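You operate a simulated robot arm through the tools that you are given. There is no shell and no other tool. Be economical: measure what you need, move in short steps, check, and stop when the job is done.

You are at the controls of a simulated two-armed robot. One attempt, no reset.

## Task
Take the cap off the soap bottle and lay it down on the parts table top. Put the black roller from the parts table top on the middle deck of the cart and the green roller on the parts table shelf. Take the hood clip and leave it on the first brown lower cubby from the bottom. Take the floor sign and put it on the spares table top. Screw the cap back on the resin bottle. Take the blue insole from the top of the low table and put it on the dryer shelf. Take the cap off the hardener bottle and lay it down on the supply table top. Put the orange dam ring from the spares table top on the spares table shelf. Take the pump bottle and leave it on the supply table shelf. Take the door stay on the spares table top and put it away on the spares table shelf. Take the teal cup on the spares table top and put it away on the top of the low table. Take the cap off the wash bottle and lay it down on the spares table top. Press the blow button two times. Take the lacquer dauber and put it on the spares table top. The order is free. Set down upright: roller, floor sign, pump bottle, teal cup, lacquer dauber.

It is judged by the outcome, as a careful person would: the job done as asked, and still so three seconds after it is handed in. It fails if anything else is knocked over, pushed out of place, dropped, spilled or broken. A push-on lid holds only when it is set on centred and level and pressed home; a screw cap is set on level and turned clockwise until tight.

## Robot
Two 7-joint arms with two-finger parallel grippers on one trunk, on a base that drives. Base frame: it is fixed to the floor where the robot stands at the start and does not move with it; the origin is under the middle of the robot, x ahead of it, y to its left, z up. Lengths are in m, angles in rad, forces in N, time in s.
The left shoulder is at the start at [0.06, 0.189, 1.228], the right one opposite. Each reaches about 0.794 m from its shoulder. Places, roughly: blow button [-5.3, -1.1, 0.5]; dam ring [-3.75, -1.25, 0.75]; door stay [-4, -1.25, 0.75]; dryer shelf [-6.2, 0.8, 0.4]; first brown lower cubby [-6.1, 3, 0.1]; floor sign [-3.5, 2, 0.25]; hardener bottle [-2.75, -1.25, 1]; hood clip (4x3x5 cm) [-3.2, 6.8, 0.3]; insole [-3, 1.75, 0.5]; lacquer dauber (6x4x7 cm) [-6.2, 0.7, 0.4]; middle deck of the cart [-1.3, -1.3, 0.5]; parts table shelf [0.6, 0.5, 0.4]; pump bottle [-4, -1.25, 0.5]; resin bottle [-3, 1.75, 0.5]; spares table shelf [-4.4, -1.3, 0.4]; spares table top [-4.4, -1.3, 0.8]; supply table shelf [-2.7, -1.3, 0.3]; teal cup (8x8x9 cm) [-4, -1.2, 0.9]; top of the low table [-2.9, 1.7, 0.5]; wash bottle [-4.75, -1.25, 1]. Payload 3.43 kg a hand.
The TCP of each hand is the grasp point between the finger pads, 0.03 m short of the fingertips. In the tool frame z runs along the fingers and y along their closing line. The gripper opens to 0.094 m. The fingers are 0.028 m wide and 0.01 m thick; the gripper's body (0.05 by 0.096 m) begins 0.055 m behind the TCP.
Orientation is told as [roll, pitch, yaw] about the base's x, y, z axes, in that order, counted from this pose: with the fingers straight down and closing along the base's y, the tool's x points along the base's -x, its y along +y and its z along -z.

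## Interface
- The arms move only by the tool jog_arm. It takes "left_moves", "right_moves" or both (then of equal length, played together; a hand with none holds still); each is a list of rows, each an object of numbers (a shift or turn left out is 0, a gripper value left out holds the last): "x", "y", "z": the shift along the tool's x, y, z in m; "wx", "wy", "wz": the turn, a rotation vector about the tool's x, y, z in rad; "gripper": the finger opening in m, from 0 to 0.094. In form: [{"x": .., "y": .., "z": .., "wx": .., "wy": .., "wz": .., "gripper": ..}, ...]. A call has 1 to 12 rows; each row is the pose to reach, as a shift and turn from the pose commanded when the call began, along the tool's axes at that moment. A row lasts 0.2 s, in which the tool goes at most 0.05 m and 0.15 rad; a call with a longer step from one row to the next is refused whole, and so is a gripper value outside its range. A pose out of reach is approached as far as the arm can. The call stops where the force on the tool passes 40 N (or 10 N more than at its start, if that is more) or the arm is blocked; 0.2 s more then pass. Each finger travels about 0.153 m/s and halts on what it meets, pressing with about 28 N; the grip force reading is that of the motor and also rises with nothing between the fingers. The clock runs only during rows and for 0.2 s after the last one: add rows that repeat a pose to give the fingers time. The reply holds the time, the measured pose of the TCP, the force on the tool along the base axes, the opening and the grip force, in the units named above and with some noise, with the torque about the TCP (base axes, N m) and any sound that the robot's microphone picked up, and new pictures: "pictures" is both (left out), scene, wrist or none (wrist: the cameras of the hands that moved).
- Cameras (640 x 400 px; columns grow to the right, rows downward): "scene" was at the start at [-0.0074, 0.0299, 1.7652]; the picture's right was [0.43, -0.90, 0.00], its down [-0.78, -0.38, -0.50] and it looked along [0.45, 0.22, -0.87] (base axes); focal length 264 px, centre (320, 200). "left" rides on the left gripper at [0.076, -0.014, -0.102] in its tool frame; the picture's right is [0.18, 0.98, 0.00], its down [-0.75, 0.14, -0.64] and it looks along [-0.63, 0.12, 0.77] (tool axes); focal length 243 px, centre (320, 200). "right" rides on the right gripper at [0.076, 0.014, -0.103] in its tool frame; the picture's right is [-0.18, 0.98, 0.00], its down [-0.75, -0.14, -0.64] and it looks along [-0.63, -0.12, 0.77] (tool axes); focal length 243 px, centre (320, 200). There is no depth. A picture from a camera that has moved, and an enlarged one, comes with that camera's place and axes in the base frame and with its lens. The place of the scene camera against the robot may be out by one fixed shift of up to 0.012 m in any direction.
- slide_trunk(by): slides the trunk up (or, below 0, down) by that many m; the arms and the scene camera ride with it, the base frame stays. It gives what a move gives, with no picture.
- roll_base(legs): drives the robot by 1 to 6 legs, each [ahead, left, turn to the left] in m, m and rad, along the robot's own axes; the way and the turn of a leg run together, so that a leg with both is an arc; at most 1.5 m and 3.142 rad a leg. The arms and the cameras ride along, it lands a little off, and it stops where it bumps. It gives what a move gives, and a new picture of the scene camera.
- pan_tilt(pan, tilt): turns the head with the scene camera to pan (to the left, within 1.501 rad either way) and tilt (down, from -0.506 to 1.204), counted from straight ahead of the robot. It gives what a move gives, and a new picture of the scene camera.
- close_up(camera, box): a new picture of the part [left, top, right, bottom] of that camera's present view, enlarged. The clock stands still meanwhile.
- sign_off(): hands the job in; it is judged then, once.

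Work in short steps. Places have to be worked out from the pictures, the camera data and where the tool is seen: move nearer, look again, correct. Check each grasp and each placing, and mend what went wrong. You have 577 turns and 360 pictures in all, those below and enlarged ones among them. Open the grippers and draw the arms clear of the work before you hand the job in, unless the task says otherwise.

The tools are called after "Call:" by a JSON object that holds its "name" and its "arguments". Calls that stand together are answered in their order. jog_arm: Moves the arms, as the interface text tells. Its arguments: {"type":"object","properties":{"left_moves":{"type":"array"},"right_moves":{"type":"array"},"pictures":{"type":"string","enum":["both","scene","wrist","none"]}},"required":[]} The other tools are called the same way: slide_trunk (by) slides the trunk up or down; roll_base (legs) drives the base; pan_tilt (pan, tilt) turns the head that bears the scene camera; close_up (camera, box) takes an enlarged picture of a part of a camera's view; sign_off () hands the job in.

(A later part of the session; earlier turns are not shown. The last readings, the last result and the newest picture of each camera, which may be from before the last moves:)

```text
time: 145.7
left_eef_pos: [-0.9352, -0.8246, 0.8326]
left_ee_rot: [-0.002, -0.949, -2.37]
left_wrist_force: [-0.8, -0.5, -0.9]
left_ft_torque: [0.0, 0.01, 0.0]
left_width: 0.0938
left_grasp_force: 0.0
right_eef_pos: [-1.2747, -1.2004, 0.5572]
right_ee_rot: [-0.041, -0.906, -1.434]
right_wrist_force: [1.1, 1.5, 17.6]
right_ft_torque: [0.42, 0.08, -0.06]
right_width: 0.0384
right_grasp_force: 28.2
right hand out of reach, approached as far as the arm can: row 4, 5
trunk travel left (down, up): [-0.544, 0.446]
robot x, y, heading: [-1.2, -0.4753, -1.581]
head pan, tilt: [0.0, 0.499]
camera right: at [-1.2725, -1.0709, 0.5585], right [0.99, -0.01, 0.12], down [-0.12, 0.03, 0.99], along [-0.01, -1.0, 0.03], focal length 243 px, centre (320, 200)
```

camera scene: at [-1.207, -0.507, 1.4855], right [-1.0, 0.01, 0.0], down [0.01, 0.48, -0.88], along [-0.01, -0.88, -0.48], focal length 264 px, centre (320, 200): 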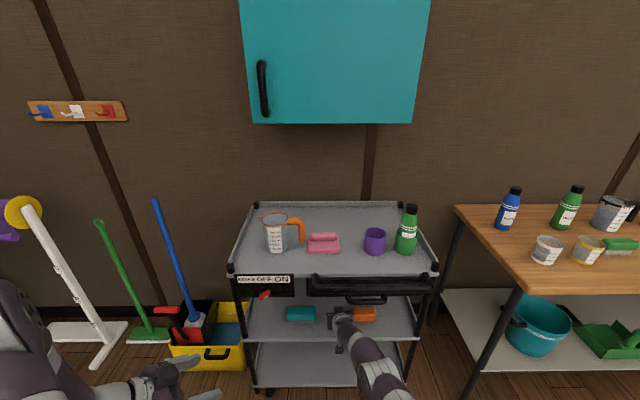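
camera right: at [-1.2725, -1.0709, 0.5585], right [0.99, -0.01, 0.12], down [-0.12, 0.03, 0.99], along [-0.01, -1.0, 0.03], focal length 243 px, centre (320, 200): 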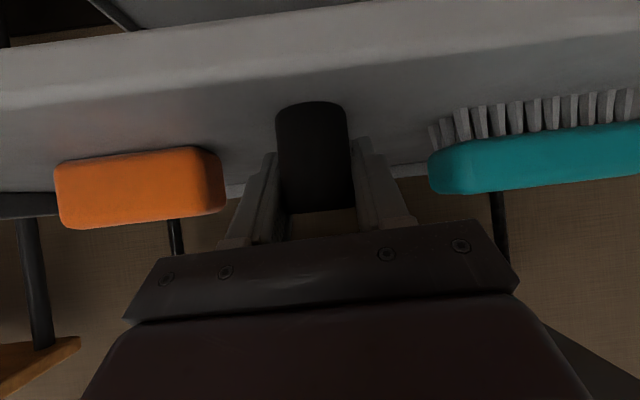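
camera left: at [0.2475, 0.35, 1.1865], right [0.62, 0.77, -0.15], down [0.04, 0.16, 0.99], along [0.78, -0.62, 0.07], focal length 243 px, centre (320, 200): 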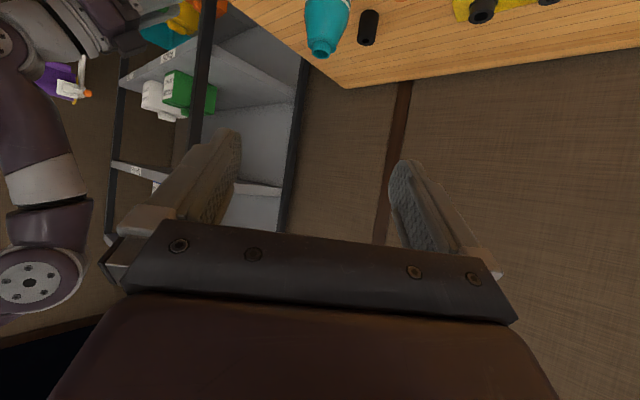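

Contact at 17 N. I release slightly and retract up and back a little, then drive back.

Call:
{"name": "jog_arm", "arguments": {"right_moves": [{"gripper": 0.05}, {"gripper": 0.058}, {"gripper": 0.058}, {"z": -0.02}, {"z": -0.04}, {"z": -0.05, "x": 0.02}, {"z": -0.06, "x": 0.04}], "pictures": "none"}}

Call:
{"name": "roll_base", "arguments": {"legs": [[-0.3, 0, 0]]}}

Call:
{"name": "close_up", "arguments": {"camera": "right", "box": [100, 0, 540, 275]}}

```text
time: 147.3
left_eef_pos: [-0.9359, -0.8262, 0.8331]
left_ee_rot: [-0.004, -0.947, -2.37]
left_wrist_force: [-0.1, -0.1, 0.6]
left_ft_torque: [0.02, -0.01, 0.01]
left_width: 0.0942
left_grasp_force: 0.1
right_eef_pos: [-1.2819, -1.1273, 0.5561]
right_ee_rot: [-0.043, -0.897, -1.432]
right_wrist_force: [-0.8, 0.3, -0.6]
right_ft_torque: [0.02, -0.02, -0.02]
right_width: 0.0578
right_grasp_force: 0.1
trunk travel left (down, up): [-0.544, 0.446]
robot x, y, heading: [-1.198, -0.4757, -1.58]
head pan, tilt: [0.0, 0.499]
```

```text
time: 149.4
left_eef_pos: [-0.933, -0.526, 0.8342]
left_ee_rot: [-0.001, -0.946, -2.372]
left_wrist_force: [1.3, -0.3, 0.5]
left_ft_torque: [0.02, 0.01, 0.01]
left_width: 0.0941
left_grasp_force: 0.1
right_eef_pos: [-1.2796, -0.8238, 0.5554]
right_ee_rot: [-0.042, -0.897, -1.436]
right_wrist_force: [0.2, 0.4, 0.9]
right_ft_torque: [-0.02, -0.01, 0.03]
right_width: 0.0579
right_grasp_force: 0.0
trunk travel left (down, up): [-0.544, 0.446]
robot x, y, heading: [-1.1956, -0.1686, -1.585]
head pan, tilt: [0.0, 0.499]
camera scene: at [-1.2036, -0.202, 1.4536], right [-1.0, 0.01, 0.0], down [0.01, 0.48, -0.88], along [-0.01, -0.88, -0.48], focal length 264 px, centre (320, 200)
```

scene: 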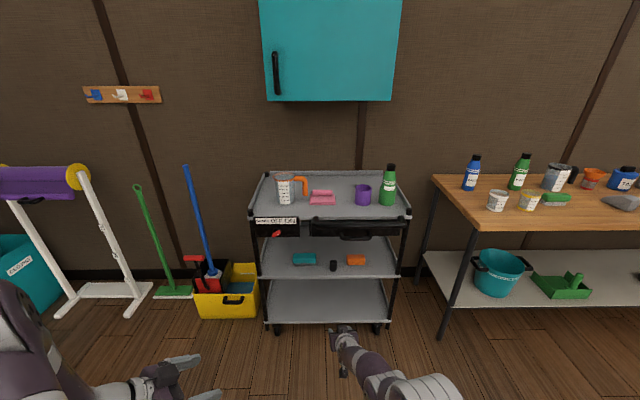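

```text
1.45 times, centred on (320, 138) of right
camera zoom: at [-1.2777, -0.6954, 0.559], right [0.99, -0.01, 0.12], down [-0.12, 0.02, 0.99], along [-0.01, -1.0, 0.02], focal length 353 px, centre (320, 291)
```

zoom: 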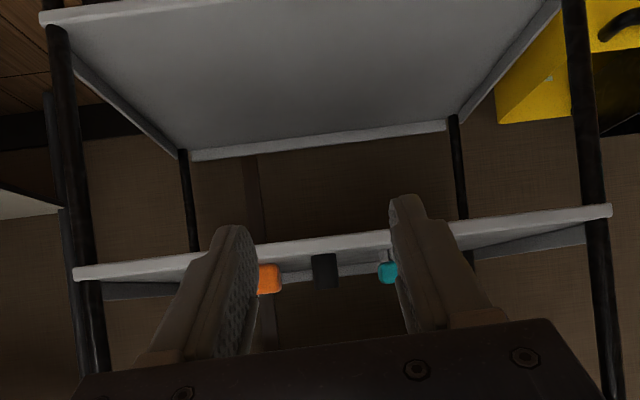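

The black roller is upright on the middle deck. I fold the right hand to pointing down, raise the trunk and slide along to the supply table.

Call:
{"name": "jog_arm", "arguments": {"right_moves": [{"wy": 0.13, "x": 0.027, "y": 0.006, "z": -0.033, "gripper": 0.09}, {"wy": 0.26, "x": 0.053, "y": 0.012, "z": -0.066}, {"wy": 0.39, "x": 0.08, "y": 0.018, "z": -0.1}, {"wy": 0.52, "x": 0.106, "y": 0.023, "z": -0.13}, {"wy": 0.65, "x": 0.133, "y": 0.03, "z": -0.165}, {"wy": 0.78, "x": 0.16, "y": 0.035, "z": -0.2}, {"wy": 0.897, "x": 0.186, "y": 0.041, "z": -0.23}], "left_moves": [{"wy": 0.13, "z": -0.01}, {"wy": 0.26, "z": -0.02}, {"wy": 0.39, "z": -0.03}, {"wy": 0.52, "z": -0.04}, {"wy": 0.65, "z": -0.04}, {"wy": 0.78, "z": -0.04}, {"wy": 0.9, "z": -0.04}], "pictures": "none"}}

Call:
{"name": "slide_trunk", "arguments": {"by": 0.4}}

Call:
{"name": "roll_base", "arguments": {"legs": [[0, -1.5, 0]]}}

```text
time: 151.0
left_eef_pos: [-0.9083, -0.5032, 0.856]
left_ee_rot: [0.0, -0.046, -2.372]
left_wrist_force: [-0.7, -0.5, 0.4]
left_ft_torque: [0.02, 0.01, 0.0]
left_width: 0.0939
left_grasp_force: 0.0
right_eef_pos: [-1.2703, -0.5248, 0.5512]
right_ee_rot: [-0.026, 0.003, -1.468]
right_wrist_force: [0.2, 0.8, 0.1]
right_ft_torque: [0.0, 0.0, 0.0]
right_width: 0.0901
right_grasp_force: 0.1
trunk travel left (down, up): [-0.544, 0.446]
robot x, y, heading: [-1.1991, -0.175, -1.586]
head pan, tilt: [0.0, 0.499]
```

```text
time: 154.8
left_eef_pos: [-0.9097, -0.5027, 1.2565]
left_ee_rot: [-0.001, -0.046, -2.371]
left_wrist_force: [0.3, 0.6, -0.5]
left_ft_torque: [-0.02, 0.0, 0.03]
left_width: 0.0939
left_grasp_force: 0.1
right_eef_pos: [-1.2693, -0.5254, 0.9519]
right_ee_rot: [-0.025, 0.0, -1.466]
right_wrist_force: [-0.3, -1.1, 0.3]
right_ft_torque: [0.01, -0.02, -0.01]
right_width: 0.0902
right_grasp_force: 0.1
trunk travel left (down, up): [-0.944, 0.046]
robot x, y, heading: [-1.1936, -0.1741, -1.585]
head pan, tilt: [0.0, 0.499]
```

```text
time: 162.2
left_eef_pos: [-2.4045, -0.4832, 1.2568]
left_ee_rot: [-0.002, -0.045, -2.371]
left_wrist_force: [0.0, 0.4, -0.6]
left_ft_torque: [0.01, 0.01, -0.01]
left_width: 0.0938
left_grasp_force: 0.1
right_eef_pos: [-2.7648, -0.5044, 0.9522]
right_ee_rot: [-0.026, 0.0, -1.467]
right_wrist_force: [-0.8, 0.1, -0.5]
right_ft_torque: [-0.01, 0.0, 0.0]
right_width: 0.0904
right_grasp_force: 0.0
trunk travel left (down, up): [-0.944, 0.046]
robot x, y, heading: [-2.6904, -0.1515, -1.581]
head pan, tilt: [0.0, 0.499]
camera scene: at [-2.6984, -0.1825, 1.8536], right [-1.0, 0.01, 0.0], down [0.01, 0.48, -0.88], along [-0.01, -0.88, -0.48], focal length 264 px, centre (320, 200)
```

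scene: 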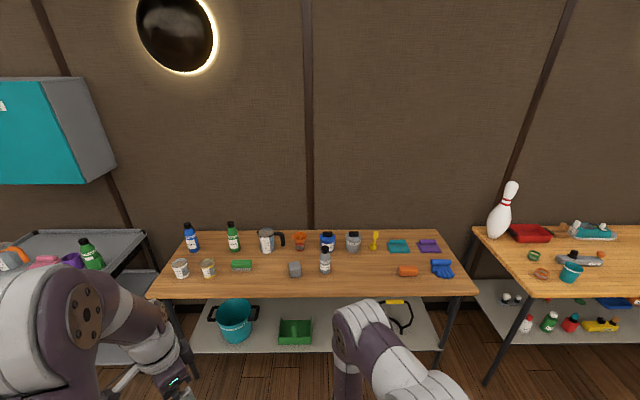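

Call:
{"name": "close_up", "arguments": {"camera": "scene", "box": [160, 210, 340, 320]}}

Call:
{"name": "close_up", "arguments": {"camera": "scene", "box": [290, 215, 470, 325]}}

Call:
{"name": "close_up", "arguments": {"camera": "scene", "box": [460, 170, 640, 360]}}

```text
3.56 times, centred on (250, 265) of scene
camera zoom: at [-2.6984, -0.1825, 1.8536], right [-1.0, 0.01, 0.0], down [0.01, 0.48, -0.88], along [-0.01, -0.88, -0.48], focal length 940 px, centre (569, -31)
```

zoom: 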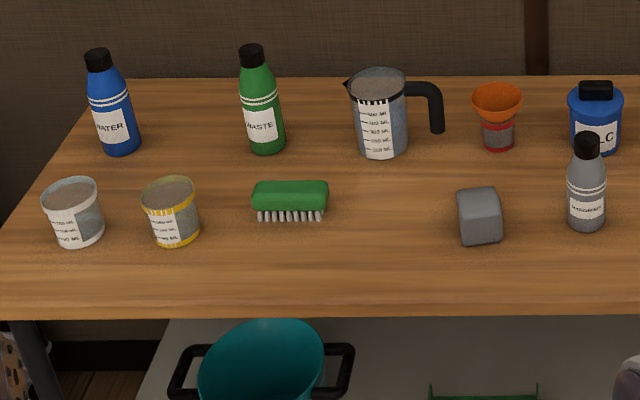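

```text
3.56 times, centred on (380, 270) of scene
camera zoom: at [-2.6984, -0.1825, 1.8536], right [-1.0, 0.01, 0.0], down [0.01, 0.48, -0.88], along [-0.01, -0.88, -0.48], focal length 940 px, centre (107, -49)
```

zoom: 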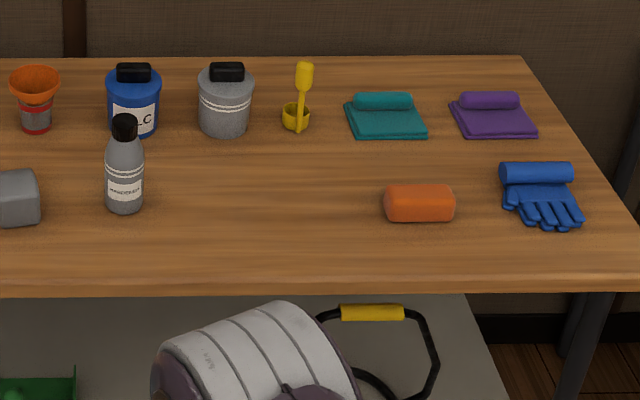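

```text
2.11 times, centred on (550, 265) of scene
camera zoom: at [-2.6984, -0.1825, 1.8536], right [-1.0, 0.01, 0.0], down [0.01, 0.48, -0.88], along [-0.01, -0.88, -0.48], focal length 557 px, centre (-164, 63)
```

zoom: 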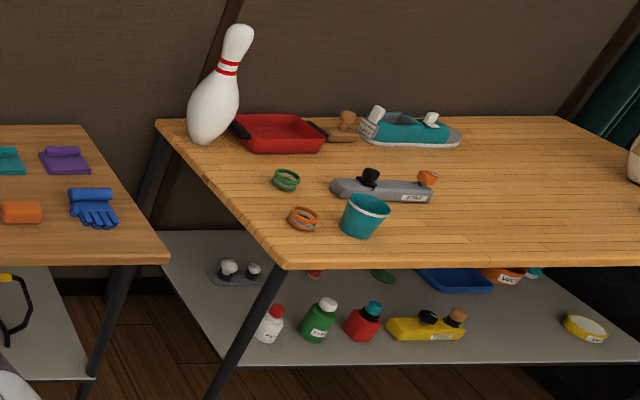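

The hardener is the grey bottle at front centre, about (-2.735, -1.235). I raise the right hand, then drive so the bottle sits as the soap one did (0.49 ahead, 0.135 left).

Call:
{"name": "jog_arm", "arguments": {"right_moves": [{"z": -0.05}, {"z": -0.1}, {"z": -0.15}, {"z": -0.2}], "pictures": "none"}}

Call:
{"name": "roll_base", "arguments": {"legs": [[0, -0.18, 0], [0.5, 0, 0]]}}

Call:
{"name": "pan_tilt", "arguments": {"pan": 0.35, "tilt": 0.9}}

```text
time: 163.2
left_eef_pos: [-2.4046, -0.4801, 1.2566]
left_ee_rot: [0.0, -0.049, -2.372]
left_wrist_force: [0.5, -0.7, -0.4]
left_ft_torque: [-0.02, 0.02, 0.01]
left_width: 0.094
left_grasp_force: 0.0
right_eef_pos: [-2.7706, -0.4786, 1.1184]
right_ee_rot: [-0.029, -0.003, -1.464]
right_wrist_force: [0.2, 0.0, -1.0]
right_ft_torque: [-0.01, 0.01, -0.01]
right_width: 0.0898
right_grasp_force: 0.1
right hand out of reach, approached as far as the arm can: row 2, 3, 4
trunk travel left (down, up): [-0.944, 0.046]
robot x, y, heading: [-2.6906, -0.1514, -1.583]
head pan, tilt: [0.0, 0.499]
```

```text
time: 167.2
left_eef_pos: [-2.5925, -0.9733, 1.2563]
left_ee_rot: [-0.002, -0.045, -2.37]
left_wrist_force: [-0.4, 0.4, 0.3]
left_ft_torque: [0.03, -0.01, -0.02]
left_width: 0.0938
left_grasp_force: 0.0
right_eef_pos: [-2.9589, -0.9719, 1.1178]
right_ee_rot: [-0.027, -0.003, -1.464]
right_wrist_force: [-0.2, -0.3, -0.6]
right_ft_torque: [-0.01, 0.02, -0.01]
right_width: 0.0903
right_grasp_force: 0.0
trunk travel left (down, up): [-0.944, 0.046]
robot x, y, heading: [-2.8771, -0.6435, -1.584]
head pan, tilt: [0.0, 0.499]
camera scene: at [-2.8868, -0.6728, 1.8536], right [-1.0, 0.01, 0.0], down [0.01, 0.48, -0.88], along [-0.01, -0.88, -0.48], focal length 264 px, centre (320, 200)
```

scene: 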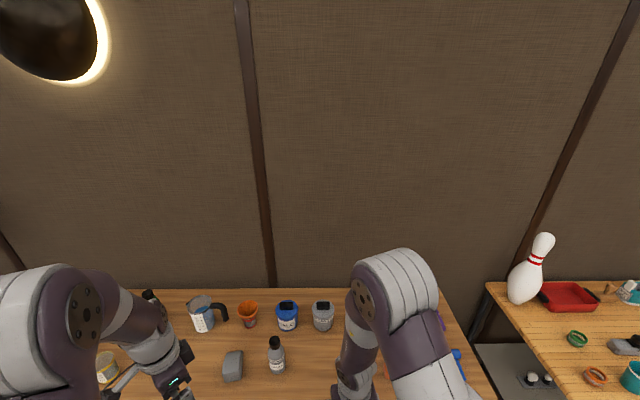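

```text
time: 168.1
left_eef_pos: [-2.5929, -0.9757, 1.2558]
left_ee_rot: [-0.002, -0.046, -2.37]
left_wrist_force: [1.3, 0.1, -0.4]
left_ft_torque: [-0.01, 0.02, 0.02]
left_width: 0.094
left_grasp_force: 0.1
right_eef_pos: [-2.9587, -0.9734, 1.1177]
right_ee_rot: [-0.029, -0.001, -1.466]
right_wrist_force: [0.1, -0.5, -0.3]
right_ft_torque: [0.0, 0.01, 0.02]
right_width: 0.0901
right_grasp_force: 0.0
trunk travel left (down, up): [-0.944, 0.046]
robot x, y, heading: [-2.8799, -0.6421, -1.582]
head pan, tilt: [0.351, 0.901]
camera scene: at [-2.8608, -0.6557, 1.8198], right [-0.94, -0.33, 0.0], down [-0.26, 0.74, -0.62], along [0.21, -0.59, -0.78], focal length 264 px, centre (320, 200)
```

scene: 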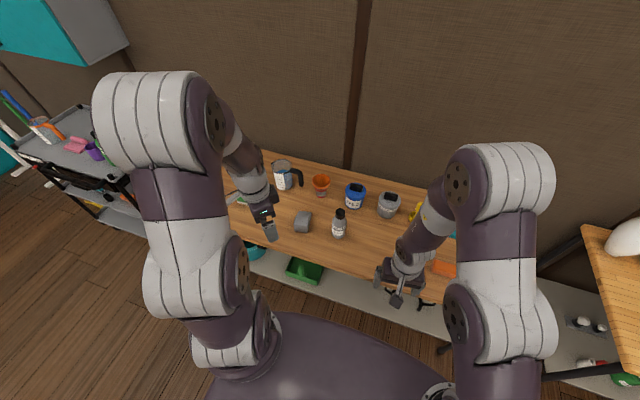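

The bottle is at about (-2.733, -1.246). I drive 0.11 closer, then move the right hand above it.

Call:
{"name": "roll_base", "arguments": {"legs": [[0.11, 0, 0]]}}

```text
time: 169.3
left_eef_pos: [-2.5939, -1.0831, 1.257]
left_ee_rot: [0.001, -0.051, -2.371]
left_wrist_force: [-0.7, -0.1, -0.1]
left_ft_torque: [-0.01, 0.01, -0.02]
left_width: 0.0941
left_grasp_force: 0.1
right_eef_pos: [-2.9601, -1.082, 1.1183]
right_ee_rot: [-0.028, -0.003, -1.466]
right_wrist_force: [-0.4, 0.2, 0.8]
right_ft_torque: [0.02, 0.03, 0.0]
right_width: 0.0904
right_grasp_force: 0.1
trunk travel left (down, up): [-0.944, 0.046]
robot x, y, heading: [-2.8839, -0.7545, -1.586]
head pan, tilt: [0.351, 0.901]
camera scene: at [-2.8621, -0.7624, 1.8198], right [-0.94, -0.33, 0.0], down [-0.26, 0.74, -0.62], along [0.21, -0.59, -0.78], focal length 264 px, centre (320, 200)
```

scene: 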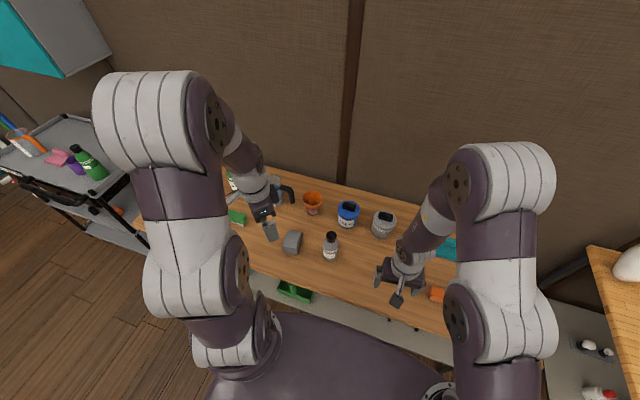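

Call:
{"name": "jog_arm", "arguments": {"right_moves": [{"x": -0.03, "y": 0.035, "z": 0.0}, {"x": -0.06, "y": 0.07, "z": 0.0}, {"x": -0.09, "y": 0.105, "z": 0.0}, {"x": -0.12, "y": 0.14, "z": 0.0}, {"x": -0.15, "y": 0.175, "z": 0.01}, {"x": -0.179, "y": 0.2085, "z": 0.018}, {"x": -0.179, "y": 0.2085, "z": 0.018}], "pictures": "wrist"}}

```text
time: 170.9
left_eef_pos: [-2.5927, -1.0846, 1.2554]
left_ee_rot: [-0.003, -0.048, -2.372]
left_wrist_force: [0.0, -0.2, 0.0]
left_ft_torque: [-0.01, 0.0, -0.02]
left_width: 0.094
left_grasp_force: 0.1
right_eef_pos: [-2.7344, -1.2383, 1.0942]
right_ee_rot: [-0.03, 0.0, -1.467]
right_wrist_force: [0.4, 0.4, -0.4]
right_ft_torque: [-0.02, 0.04, 0.0]
right_width: 0.09
right_grasp_force: 0.0
right hand out of reach, approached as far as the arm can: row 1, 2, 3
trunk travel left (down, up): [-0.944, 0.046]
robot x, y, heading: [-2.8764, -0.7542, -1.586]
head pan, tilt: [0.351, 0.901]
camera right: at [-2.7253, -1.1607, 1.1945], right [1.0, -0.08, -0.03], down [-0.04, -0.76, 0.65], along [-0.07, -0.64, -0.76], focal length 243 px, centre (320, 200)
```

right: 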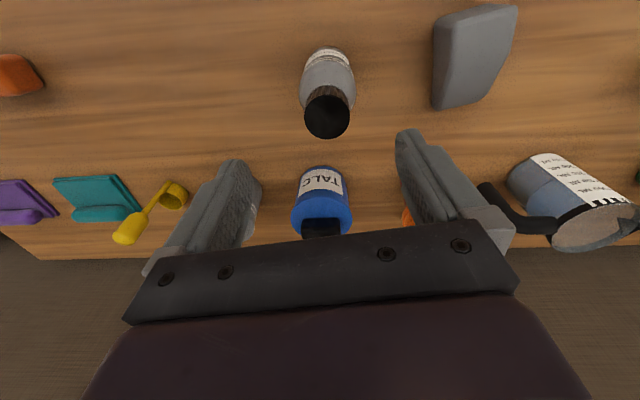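

Cap top is near (-2.729, -1.230, 1.01). I bring the left hand down to standoff, tilted.

Call:
{"name": "jog_arm", "arguments": {"left_moves": [{"z": 0.04}, {"z": 0.08}, {"z": 0.12, "wy": -0.12}, {"z": 0.155, "wy": -0.25, "x": -0.01, "y": 0.003}, {"z": 0.19, "wy": -0.38, "x": -0.025, "y": 0.006}, {"z": 0.225, "wy": -0.51, "x": -0.04, "y": 0.01}, {"z": 0.255, "wy": -0.64, "x": -0.055, "y": 0.01}, {"z": 0.285, "wy": -0.77, "x": -0.07, "y": 0.01}, {"z": 0.306, "wy": -0.9, "x": -0.082, "y": 0.01}, {"z": 0.306, "wy": -0.9, "x": -0.082, "y": 0.01}], "pictures": "wrist"}}

```text
time: 173.1
left_eef_pos: [-2.6557, -1.1584, 0.954]
left_ee_rot: [0.001, -0.949, -2.369]
left_wrist_force: [0.3, 0.8, 0.7]
left_ft_torque: [0.0, 0.0, 0.0]
left_width: 0.0939
left_grasp_force: 0.1
right_eef_pos: [-2.7341, -1.24, 1.0939]
right_ee_rot: [-0.028, -0.001, -1.467]
right_wrist_force: [-0.3, -0.3, 0.1]
right_ft_torque: [0.01, 0.01, -0.01]
right_width: 0.09
right_grasp_force: 0.0
trunk travel left (down, up): [-0.944, 0.046]
robot x, y, heading: [-2.8789, -0.7544, -1.586]
head pan, tilt: [0.351, 0.901]
camera left: at [-2.5738, -1.0583, 0.9525], right [0.76, -0.63, -0.15], down [0.16, -0.04, 0.99], along [-0.63, -0.77, 0.07], focal length 243 px, centre (320, 200)
```

left: 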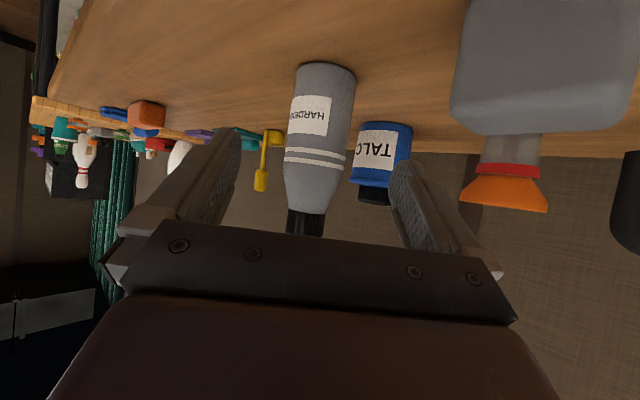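

The left hand is centred on the bottle; the table is z≈0.84 and the cap runs from z≈0.983 to 1.01. I advance and grip.

Call:
{"name": "jog_arm", "arguments": {"left_moves": [{"z": 0.03, "x": -0.003}, {"z": 0.06, "x": -0.006}, {"z": 0.09, "x": -0.01}, {"z": 0.1197, "x": -0.0131}, {"z": 0.1197, "x": -0.0131}, {"z": 0.1197, "x": -0.0131, "gripper": 0.07}, {"z": 0.1197, "x": -0.0131, "gripper": 0.04}, {"z": 0.1197, "x": -0.0131, "gripper": 0.03}], "pictures": "wrist"}}

Call:
{"name": "close_up", "arguments": {"camera": "right", "box": [240, 30, 400, 190]}}

```text
time: 174.9
left_eef_pos: [-2.7309, -1.2326, 0.895]
left_ee_rot: [0.0, -0.947, -2.368]
left_wrist_force: [2.1, 0.3, 3.6]
left_ft_torque: [0.08, 0.09, -0.02]
left_width: 0.0593
left_grasp_force: 28.1
right_eef_pos: [-2.7356, -1.24, 1.0946]
right_ee_rot: [-0.028, -0.004, -1.466]
right_wrist_force: [-0.5, -0.3, 0.6]
right_ft_torque: [-0.02, 0.0, 0.0]
right_width: 0.0899
right_grasp_force: 0.0
trunk travel left (down, up): [-0.944, 0.046]
robot x, y, heading: [-2.8813, -0.7542, -1.581]
head pan, tilt: [0.351, 0.901]
camera left: at [-2.6492, -1.1315, 0.8933], right [0.76, -0.63, -0.15], down [0.16, -0.05, 0.99], along [-0.63, -0.77, 0.06], focal length 243 px, centre (320, 200)
```

left: 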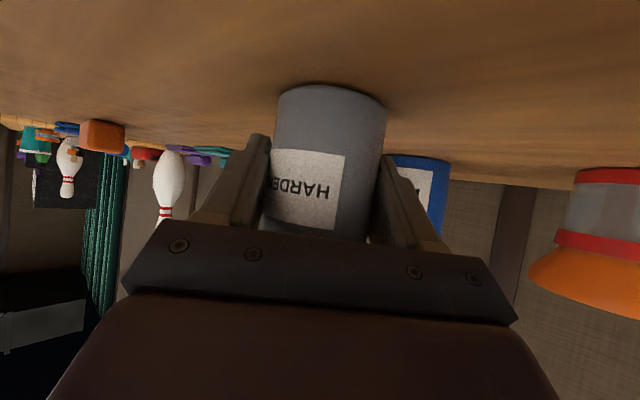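

```text
2.50 times, centred on (320, 110) of right
camera zoom: at [-2.726, -1.1612, 1.1947], right [1.0, -0.08, -0.03], down [-0.04, -0.76, 0.65], along [-0.07, -0.64, -0.76], focal length 606 px, centre (320, 425)
```

zoom: 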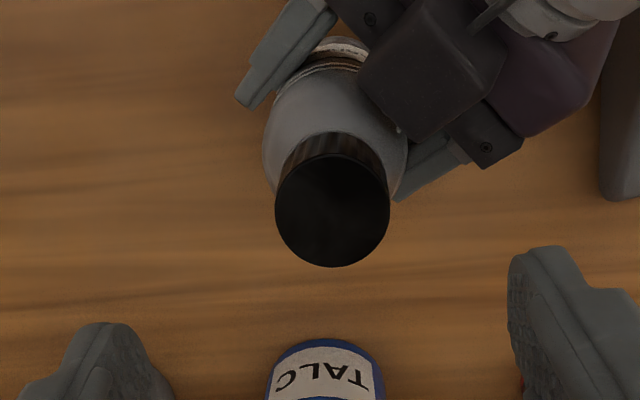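

The hardener bottle is shorter, with cap top at about 1.01. I pre-rotate the right hand clockwise by 2.1 rad, centred at (-2.7315, -1.2315).

Call:
{"name": "jog_arm", "arguments": {"right_moves": [{"wz": 0.15, "x": 0.0077, "y": 0.0038}, {"wz": 0.3, "x": 0.0077, "y": 0.0038}, {"wz": 0.45, "x": 0.0077, "y": 0.0038}, {"wz": 0.6, "x": 0.0077, "y": 0.0038}, {"wz": 0.75, "x": 0.0077, "y": 0.0038}, {"wz": 0.9, "x": 0.0077, "y": 0.0038}, {"wz": 1.05, "x": 0.0077, "y": 0.0038}, {"wz": 1.2, "x": 0.0077, "y": 0.0038}, {"wz": 1.35, "x": 0.0077, "y": 0.0038}, {"wz": 1.5, "x": 0.0077, "y": 0.0038}, {"wz": 1.65, "x": 0.0077, "y": 0.0038}, {"wz": 1.8, "x": 0.0077, "y": 0.0038}], "pictures": "none"}}

Call:
{"name": "jog_arm", "arguments": {"right_moves": [{"wz": 0.15}, {"wz": 0.3}, {"wz": 0.3, "z": 0.04}, {"wz": 0.3, "z": 0.076}, {"wz": 0.3, "z": 0.076}, {"wz": 0.3, "z": 0.076, "gripper": 0.05}, {"wz": 0.3, "z": 0.076, "gripper": 0.02}, {"wz": 0.3, "z": 0.076, "gripper": 0.015}], "pictures": "wrist"}}

```text
time: 177.5
left_eef_pos: [-2.7315, -1.231, 0.8951]
left_ee_rot: [-0.004, -0.949, -2.368]
left_wrist_force: [1.5, -3.0, 5.8]
left_ft_torque: [-0.05, 0.07, 0.06]
left_width: 0.0596
left_grasp_force: 27.6
right_eef_pos: [-2.7313, -1.2306, 1.0933]
right_ee_rot: [0.007, -0.026, 3.015]
right_wrist_force: [-0.4, -0.6, -0.3]
right_ft_torque: [0.02, 0.01, 0.0]
right_width: 0.0902
right_grasp_force: 0.0
trunk travel left (down, up): [-0.944, 0.046]
robot x, y, heading: [-2.8792, -0.7533, -1.588]
head pan, tilt: [0.351, 0.901]
```

```text
time: 179.3
left_eef_pos: [-2.7306, -1.2309, 0.8942]
left_ee_rot: [-0.004, -0.946, -2.371]
left_wrist_force: [3.5, 7.0, 7.3]
left_ft_torque: [-0.11, 0.07, -0.04]
left_width: 0.0594
left_grasp_force: 28.3
right_eef_pos: [-2.7326, -1.2311, 1.0198]
right_ee_rot: [0.016, -0.021, 2.717]
right_wrist_force: [-3.4, -5.9, 0.7]
right_ft_torque: [-0.08, 0.08, 0.03]
right_width: 0.0307
right_grasp_force: 28.4
trunk travel left (down, up): [-0.944, 0.046]
robot x, y, heading: [-2.8826, -0.76, -1.582]
head pan, tilt: [0.351, 0.901]
camera right: at [-2.6668, -1.2749, 1.1199], right [-0.57, -0.82, 0.02], down [-0.61, 0.44, 0.66], along [-0.55, 0.36, -0.75], focal length 243 px, centre (320, 200)
```

right: 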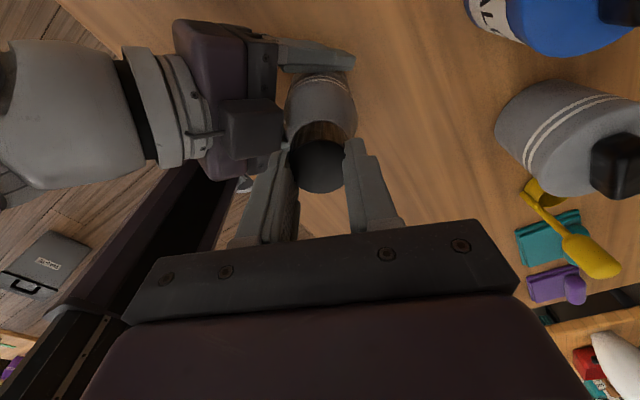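

Width is 0.0307, the same as the good soap cap grip. I unscrew.

Call:
{"name": "jog_arm", "arguments": {"right_moves": [{"wz": -0.15}, {"wz": -0.3}, {"wz": -0.45}, {"wz": -0.6}, {"wz": -0.75}, {"wz": -0.9}, {"wz": -1.05}, {"wz": -1.2}, {"wz": -1.35}, {"wz": -1.5}, {"wz": -1.65}, {"wz": -1.8}], "pictures": "none"}}

Call:
{"name": "jog_arm", "arguments": {"right_moves": [{"wz": -0.15}, {"wz": -0.3}, {"wz": -0.45}, {"wz": -0.6}, {"wz": -0.75}, {"wz": -0.9}, {"wz": -1.05}, {"wz": -1.2}, {"wz": -1.35}, {"wz": -1.5}, {"wz": -1.65}, {"wz": -1.8}], "pictures": "none"}}

```text
time: 181.9
left_eef_pos: [-2.7332, -1.2304, 0.8948]
left_ee_rot: [-0.002, -0.947, -2.369]
left_wrist_force: [-6.9, 12.0, 0.5]
left_ft_torque: [-0.41, -0.8, 0.0]
left_width: 0.0594
left_grasp_force: 28.3
right_eef_pos: [-2.7317, -1.2317, 1.0206]
right_ee_rot: [-0.024, -0.012, -1.763]
right_wrist_force: [8.0, -12.1, 14.0]
right_ft_torque: [-0.8, -0.37, -0.05]
right_width: 0.0333
right_grasp_force: 28.0
trunk travel left (down, up): [-0.944, 0.046]
robot x, y, heading: [-2.8818, -0.7523, -1.586]
head pan, tilt: [0.351, 0.901]
```

```text
time: 184.5
left_eef_pos: [-2.7301, -1.2332, 0.8958]
left_ee_rot: [0.002, -0.95, -2.372]
left_wrist_force: [6.8, -2.2, -0.5]
left_ft_torque: [0.38, 0.07, -0.05]
left_width: 0.0594
left_grasp_force: 28.4
right_eef_pos: [-2.7339, -1.2301, 1.0157]
right_ee_rot: [0.002, 0.031, 0.036]
right_wrist_force: [-4.0, 2.2, 5.5]
right_ft_torque: [0.05, 0.25, -0.05]
right_width: 0.0335
right_grasp_force: 28.3
trunk travel left (down, up): [-0.944, 0.046]
robot x, y, heading: [-2.8868, -0.7531, -1.585]
head pan, tilt: [0.351, 0.901]
```

Forces are small now; I turn 0.45 more and lift gently.

Call:
{"name": "jog_arm", "arguments": {"right_moves": [{"wz": -0.15}, {"wz": -0.3}, {"wz": -0.45}, {"wz": -0.45, "z": -0.01}, {"wz": -0.45, "z": -0.02}, {"wz": -0.45, "z": -0.04}], "pictures": "wrist"}}

```text
time: 185.9
left_eef_pos: [-2.7305, -1.2322, 0.8944]
left_ee_rot: [-0.001, -0.947, -2.372]
left_wrist_force: [1.0, -6.7, 14.4]
left_ft_torque: [0.04, -0.24, -0.06]
left_width: 0.059
left_grasp_force: 27.7
right_eef_pos: [-2.7336, -1.2312, 1.058]
right_ee_rot: [0.008, 0.027, 0.481]
right_wrist_force: [-0.5, -0.1, 0.5]
right_ft_torque: [0.01, -0.02, -0.02]
right_width: 0.0337
right_grasp_force: 28.8
trunk travel left (down, up): [-0.944, 0.046]
robot x, y, heading: [-2.88, -0.7559, -1.589]
head pan, tilt: [0.351, 0.901]
camera right: at [-2.8041, -1.2531, 1.1618], right [-0.29, 0.96, 0.0], down [0.75, 0.23, 0.62], along [0.59, 0.19, -0.78], focal length 243 px, centre (320, 200)
```

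right: 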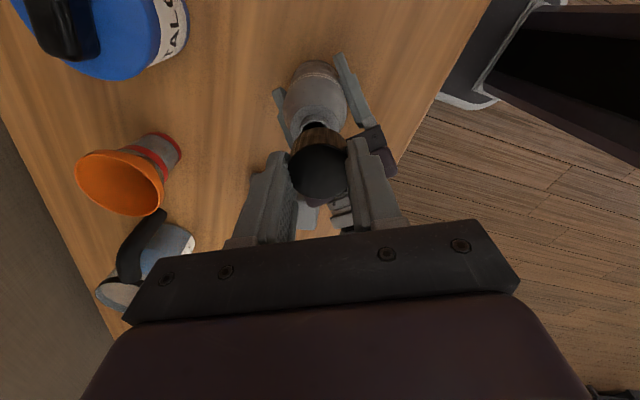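

Off. I carry the cap to a free spot around (-2.86, -1.20) and lower.

Call:
{"name": "jog_arm", "arguments": {"right_moves": [{"z": -0.03}, {"x": 0.03, "y": 0.03, "z": -0.03}, {"x": 0.06, "y": 0.055, "z": -0.03}, {"x": 0.098, "y": 0.085, "z": -0.03}, {"x": 0.098, "y": 0.085, "z": 0.02}, {"x": 0.098, "y": 0.085, "z": 0.07}, {"x": 0.098, "y": 0.085, "z": 0.12}, {"x": 0.098, "y": 0.085, "z": 0.155}, {"x": 0.098, "y": 0.085, "z": 0.155}], "pictures": "wrist"}}

```text
time: 187.9
left_eef_pos: [-2.7321, -1.2303, 0.8952]
left_ee_rot: [-0.002, -0.946, -2.369]
left_wrist_force: [-3.2, 2.7, 11.4]
left_ft_torque: [-0.06, -0.08, 0.0]
left_width: 0.0594
left_grasp_force: 27.8
right_eef_pos: [-2.8644, -1.2011, 0.9061]
right_ee_rot: [0.008, 0.027, 0.484]
right_wrist_force: [-0.1, -0.6, 0.0]
right_ft_torque: [0.04, 0.0, 0.03]
right_width: 0.0338
right_grasp_force: 28.0
trunk travel left (down, up): [-0.944, 0.046]
robot x, y, heading: [-2.8812, -0.7557, -1.581]
head pan, tilt: [0.351, 0.901]
camera right: at [-2.9356, -1.2238, 1.0101], right [-0.29, 0.96, 0.0], down [0.75, 0.23, 0.62], along [0.59, 0.18, -0.78], focal length 243 px, centre (320, 200)
```

right: 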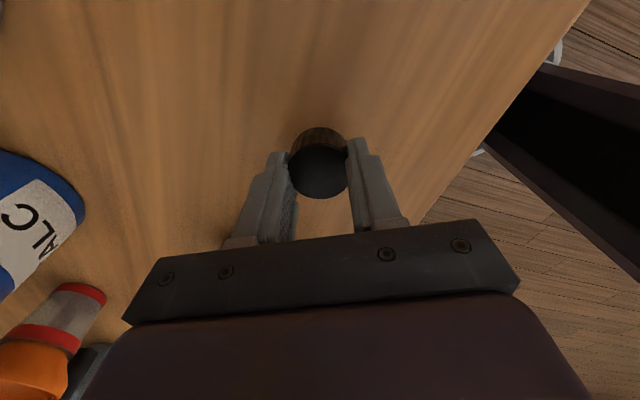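

Call:
{"name": "jog_arm", "arguments": {"right_moves": [{"z": 0.008}, {"z": 0.014}, {"z": 0.018}, {"z": 0.022}, {"z": 0.026}, {"z": 0.03}, {"z": 0.034}, {"z": 0.038}], "pictures": "wrist"}}

```text
time: 189.3
left_eef_pos: [-2.7319, -1.2295, 0.8957]
left_ee_rot: [0.0, -0.947, -2.371]
left_wrist_force: [0.2, -0.2, 0.8]
left_ft_torque: [0.0, 0.04, 0.03]
left_width: 0.0592
left_grasp_force: 27.9
right_eef_pos: [-2.8622, -1.2031, 0.8802]
right_ee_rot: [0.004, 0.026, 0.482]
right_wrist_force: [-2.2, 8.1, 20.3]
right_ft_torque: [0.17, -0.1, 0.04]
right_width: 0.0334
right_grasp_force: 28.2
trunk travel left (down, up): [-0.944, 0.046]
robot x, y, heading: [-2.8808, -0.7581, -1.589]
head pan, tilt: [0.351, 0.901]
stopped in row 7 (right hand): the force on the tool passed its limit (the readings are from after the stop); the commanded pose is now the measured one
camera right: at [-2.9338, -1.2245, 0.984], right [-0.29, 0.96, 0.0], down [0.75, 0.23, 0.62], along [0.59, 0.18, -0.78], focal length 243 px, centre (320, 200)
```

right: 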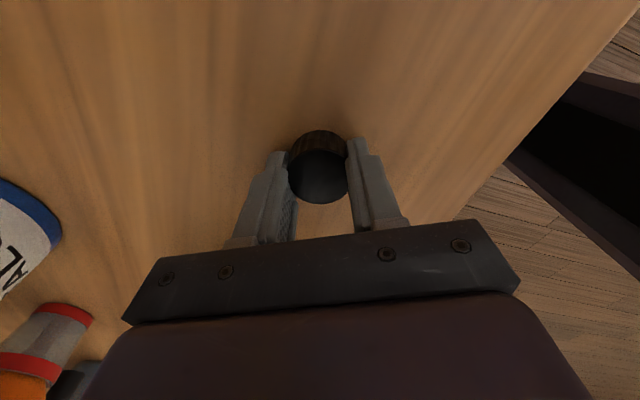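

Placed. I release the cap and lift, then release the bottle and back the left hand out.

Call:
{"name": "jog_arm", "arguments": {"right_moves": [{"gripper": 0.05}, {"gripper": 0.07}, {"z": -0.04, "gripper": 0.07}, {"z": -0.08, "gripper": 0.07}, {"z": -0.12, "gripper": 0.09}, {"z": -0.16}, {"z": -0.18}], "left_moves": [{"gripper": 0.075}, {"gripper": 0.094}, {"gripper": 0.094}, {"z": -0.04}, {"z": -0.08}, {"z": -0.12}, {"z": -0.15}], "pictures": "both"}}

```text
time: 190.9
left_eef_pos: [-2.6428, -1.1463, 0.983]
left_ee_rot: [-0.004, -0.948, -2.368]
left_wrist_force: [0.6, 0.6, -0.2]
left_ft_torque: [-0.03, 0.01, 0.02]
left_width: 0.0938
left_grasp_force: 0.0
right_eef_pos: [-2.8583, -1.2014, 1.0604]
right_ee_rot: [0.004, 0.027, 0.482]
right_wrist_force: [-0.2, 0.3, 0.7]
right_ft_torque: [-0.02, 0.01, 0.03]
right_width: 0.09
right_grasp_force: 0.1
trunk travel left (down, up): [-0.944, 0.046]
robot x, y, heading: [-2.8793, -0.7528, -1.583]
head pan, tilt: [0.351, 0.901]
camera scene: at [-2.8614, -0.7632, 1.8196], right [-0.94, -0.33, 0.0], down [-0.26, 0.74, -0.62], along [0.21, -0.59, -0.78], focal length 264 px, centre (320, 200)
camera right: at [-2.9291, -1.2239, 1.1627], right [-0.29, 0.96, 0.0], down [0.75, 0.23, 0.62], along [0.59, 0.18, -0.78], focal length 243 px, centre (320, 200)
camera left: at [-2.5612, -1.0451, 0.9804], right [0.76, -0.63, -0.15], down [0.16, -0.05, 0.99], along [-0.63, -0.77, 0.06], focal length 243 px, centre (320, 200)
```

scene: 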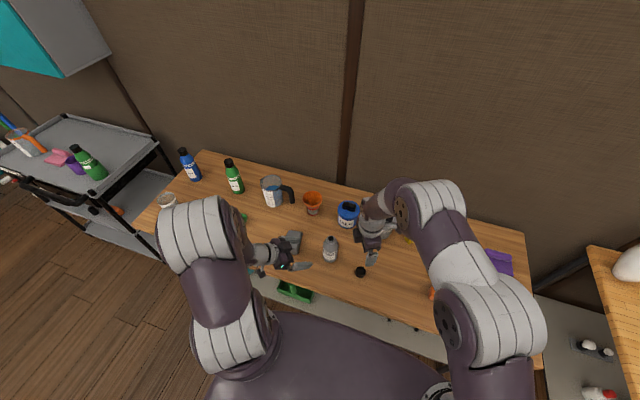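
right: 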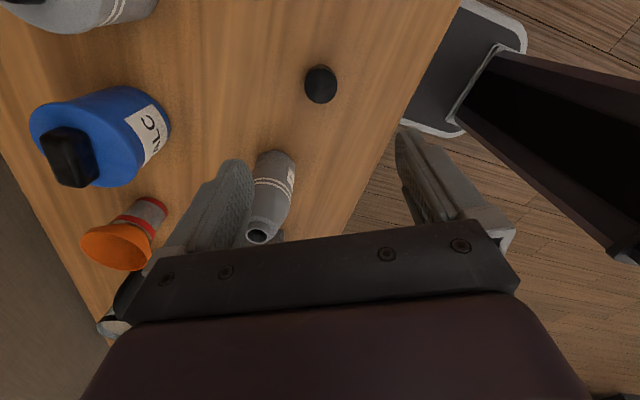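
left: 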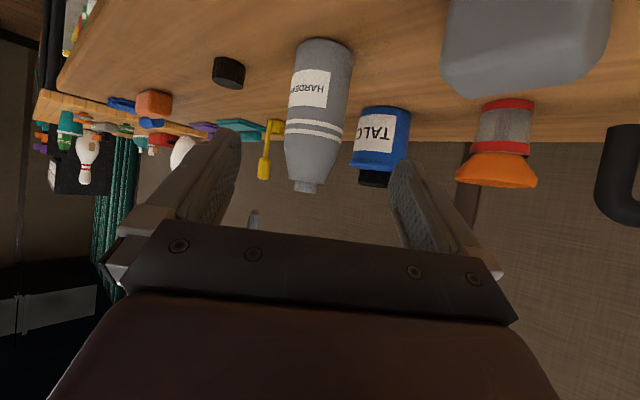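

The hardener cap is laid and the bottle stands. I back off and slide to the spares table for a survey.

Call:
{"name": "roll_base", "arguments": {"legs": [[-0.45, 0, 0], [0, -1.45, 0]]}}

Call:
{"name": "pan_tilt", "arguments": {"pan": 0, "tilt": 0.65}}

```text
time: 200.5
left_eef_pos: [-4.0944, -0.6726, 0.9819]
left_ee_rot: [-0.003, -0.947, -2.372]
left_wrist_force: [0.2, 0.1, 0.5]
left_ft_torque: [0.03, 0.03, 0.01]
left_width: 0.0939
left_grasp_force: 0.2
right_eef_pos: [-4.3099, -0.7275, 1.058]
right_ee_rot: [0.008, 0.026, 0.48]
right_wrist_force: [0.0, 0.1, 0.7]
right_ft_torque: [0.01, 0.0, 0.02]
right_width: 0.0902
right_grasp_force: 0.0
trunk travel left (down, up): [-0.944, 0.046]
robot x, y, heading: [-4.3305, -0.2773, -1.59]
head pan, tilt: [0.351, 0.901]
camera scene: at [-4.3117, -0.2899, 1.8197], right [-0.95, -0.33, 0.0], down [-0.26, 0.74, -0.62], along [0.2, -0.59, -0.78], focal length 264 px, centre (320, 200)
```

scene: 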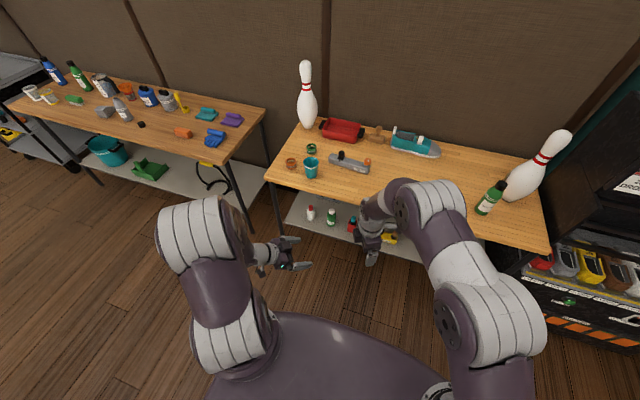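

```text
time: 201.3
left_eef_pos: [-4.095, -0.6729, 0.9815]
left_ee_rot: [-0.004, -0.945, -2.373]
left_wrist_force: [0.0, -1.3, -0.3]
left_ft_torque: [-0.05, -0.01, -0.01]
left_width: 0.0941
left_grasp_force: 0.1
right_eef_pos: [-4.3104, -0.7277, 1.0577]
right_ee_rot: [0.006, 0.025, 0.481]
right_wrist_force: [-0.7, 0.3, 0.0]
right_ft_torque: [-0.01, 0.01, -0.01]
right_width: 0.0899
right_grasp_force: 0.1
trunk travel left (down, up): [-0.944, 0.046]
robot x, y, heading: [-4.3295, -0.2763, -1.594]
head pan, tilt: [0.0, 0.649]
camera scene: at [-4.3385, -0.3053, 1.8402], right [-1.0, 0.02, 0.0], down [0.01, 0.6, -0.8], along [-0.01, -0.8, -0.61], focal length 264 px, centre (320, 200)
```

scene: 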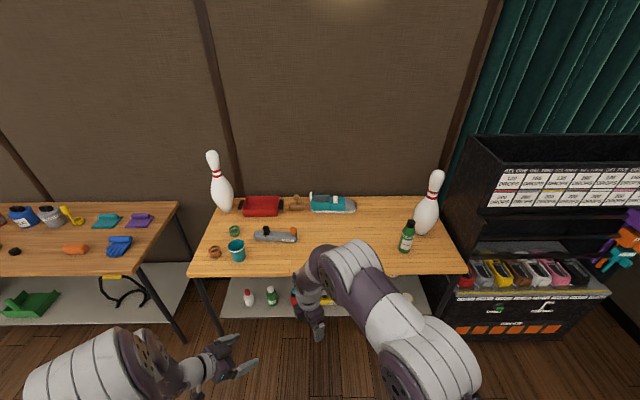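

Call:
{"name": "close_up", "arguments": {"camera": "scene", "box": [370, 165, 470, 275]}}

Call:
{"name": "close_up", "arguments": {"camera": "scene", "box": [195, 200, 315, 320]}}

```text
3.64 times, centred on (420, 220) of scene
camera zoom: at [-4.3385, -0.3053, 1.8402], right [-1.0, 0.02, 0.0], down [0.01, 0.6, -0.8], along [-0.01, -0.8, -0.61], focal length 962 px, centre (-44, 127)
```

zoom: 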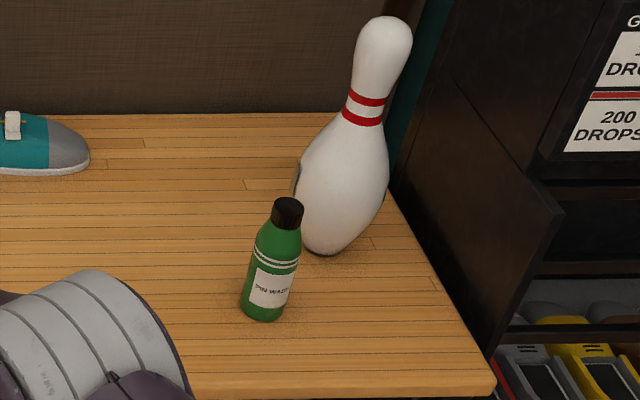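

```text
3.33 times, centred on (255, 260) of scene
camera zoom: at [-4.3385, -0.3053, 1.8402], right [-1.0, 0.02, 0.0], down [0.01, 0.6, -0.8], along [-0.01, -0.8, -0.61], focal length 882 px, centre (537, 0)
```

zoom: 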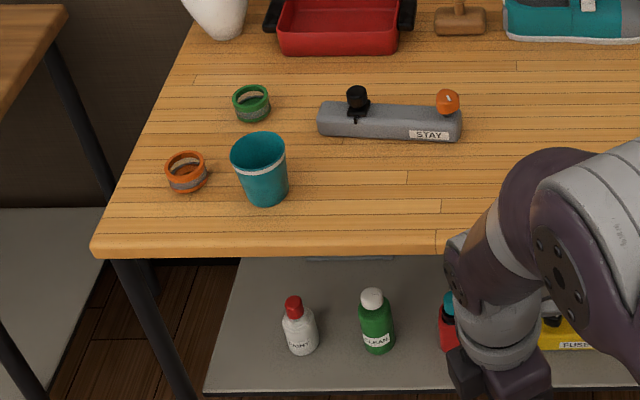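

The wash bottle (PIN WASH) is at about (-4.764, -1.195), cap top ≈1.015, with a bowling pin behind it. I rotate the right wrist back first.

Call:
{"name": "jog_arm", "arguments": {"right_moves": [{"wz": 0.15, "z": -0.02}, {"wz": 0.3, "z": -0.04}, {"wz": 0.45, "z": -0.04}, {"wz": 0.6, "z": -0.04}, {"wz": 0.75, "z": -0.04}, {"wz": 0.9, "z": -0.04}, {"wz": 1.05, "z": -0.04}, {"wz": 1.2, "z": -0.04}, {"wz": 1.35, "z": -0.04}, {"wz": 1.5, "z": -0.04}, {"wz": 1.65, "z": -0.04}, {"wz": 1.8, "z": -0.04}], "pictures": "none"}}

Call:
{"name": "jog_arm", "arguments": {"right_moves": [{"wz": 0.15}, {"wz": 0.3}], "pictures": "none"}}

Call:
{"name": "roll_base", "arguments": {"legs": [[0, -0.57, 0], [0.33, 0, 0]]}}

Call:
{"name": "pan_tilt", "arguments": {"pan": 0.35, "tilt": 0.9}}

```text
time: 203.9
left_eef_pos: [-4.094, -0.6718, 0.9817]
left_ee_rot: [-0.004, -0.945, -2.373]
left_wrist_force: [-0.4, 0.3, -0.4]
left_ft_torque: [-0.01, -0.01, 0.02]
left_width: 0.0941
left_grasp_force: 0.0
right_eef_pos: [-4.3103, -0.727, 1.0975]
right_ee_rot: [-0.027, 0.0, -1.322]
right_wrist_force: [0.1, 0.1, -0.3]
right_ft_torque: [-0.01, 0.03, 0.01]
right_width: 0.0903
right_grasp_force: 0.1
trunk travel left (down, up): [-0.944, 0.046]
robot x, y, heading: [-4.3264, -0.2755, -1.589]
head pan, tilt: [0.0, 0.649]
```

```text
time: 204.5
left_eef_pos: [-4.0955, -0.6727, 0.9812]
left_ee_rot: [-0.002, -0.945, -2.372]
left_wrist_force: [-0.2, 1.0, 0.1]
left_ft_torque: [0.02, 0.02, -0.02]
left_width: 0.0941
left_grasp_force: 0.1
right_eef_pos: [-4.3093, -0.7278, 1.0978]
right_ee_rot: [-0.025, -0.008, -1.623]
right_wrist_force: [0.7, 0.1, -0.5]
right_ft_torque: [-0.04, 0.0, 0.01]
right_width: 0.0899
right_grasp_force: 0.0
trunk travel left (down, up): [-0.944, 0.046]
robot x, y, heading: [-4.3289, -0.2792, -1.586]
head pan, tilt: [0.0, 0.649]
```

```text
time: 209.5
left_eef_pos: [-4.6645, -0.9913, 0.9813]
left_ee_rot: [-0.005, -0.949, -2.371]
left_wrist_force: [-0.1, -0.6, 0.9]
left_ft_torque: [0.02, 0.01, 0.01]
left_width: 0.0941
left_grasp_force: 0.2
right_eef_pos: [-4.8791, -1.0485, 1.0991]
right_ee_rot: [-0.026, -0.01, -1.619]
right_wrist_force: [1.2, -0.7, -0.6]
right_ft_torque: [-0.03, 0.03, 0.02]
right_width: 0.09
right_grasp_force: 0.2
trunk travel left (down, up): [-0.944, 0.046]
robot x, y, heading: [-4.9014, -0.6031, -1.589]
head pan, tilt: [0.0, 0.649]
camera scene: at [-4.9084, -0.6243, 1.8403], right [-1.0, 0.02, 0.0], down [0.01, 0.6, -0.8], along [-0.01, -0.8, -0.6], focal length 264 px, centre (320, 200)
```

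scene: 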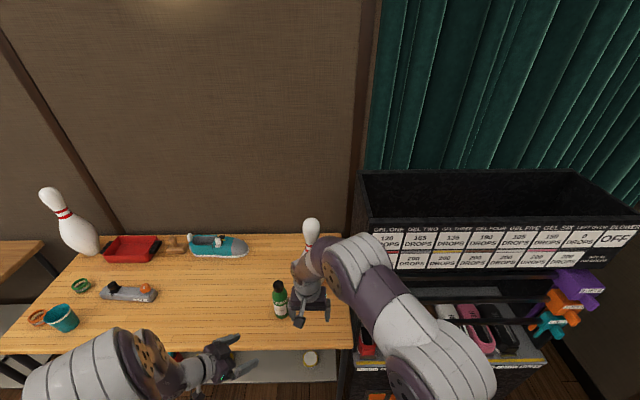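

```text
time: 210.4
left_eef_pos: [-4.6639, -0.9934, 0.9811]
left_ee_rot: [-0.007, -0.945, -2.37]
left_wrist_force: [-0.2, -0.1, -0.3]
left_ft_torque: [-0.03, 0.03, 0.02]
left_width: 0.0942
left_grasp_force: 0.1
right_eef_pos: [-4.8787, -1.0484, 1.0981]
right_ee_rot: [-0.025, -0.007, -1.621]
right_wrist_force: [0.3, -0.5, -0.1]
right_ft_torque: [0.01, 0.02, 0.0]
right_width: 0.0898
right_grasp_force: 0.0
trunk travel left (down, up): [-0.944, 0.046]
robot x, y, heading: [-4.9038, -0.605, -1.588]
head pan, tilt: [0.351, 0.901]
camera scene: at [-4.8824, -0.612, 1.8197], right [-0.94, -0.33, 0.0], down [-0.26, 0.74, -0.62], along [0.2, -0.59, -0.78], focal length 264 px, centre (320, 200)
```

scene: 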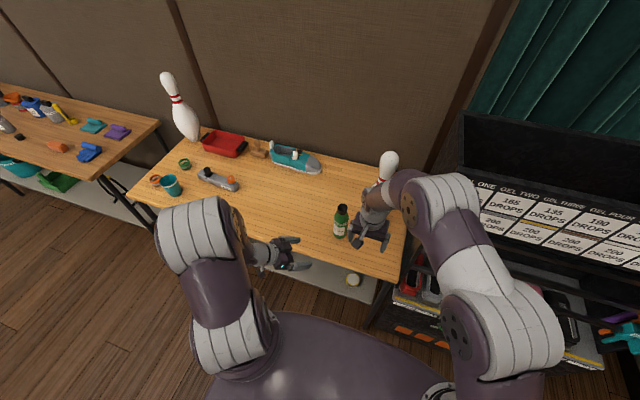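

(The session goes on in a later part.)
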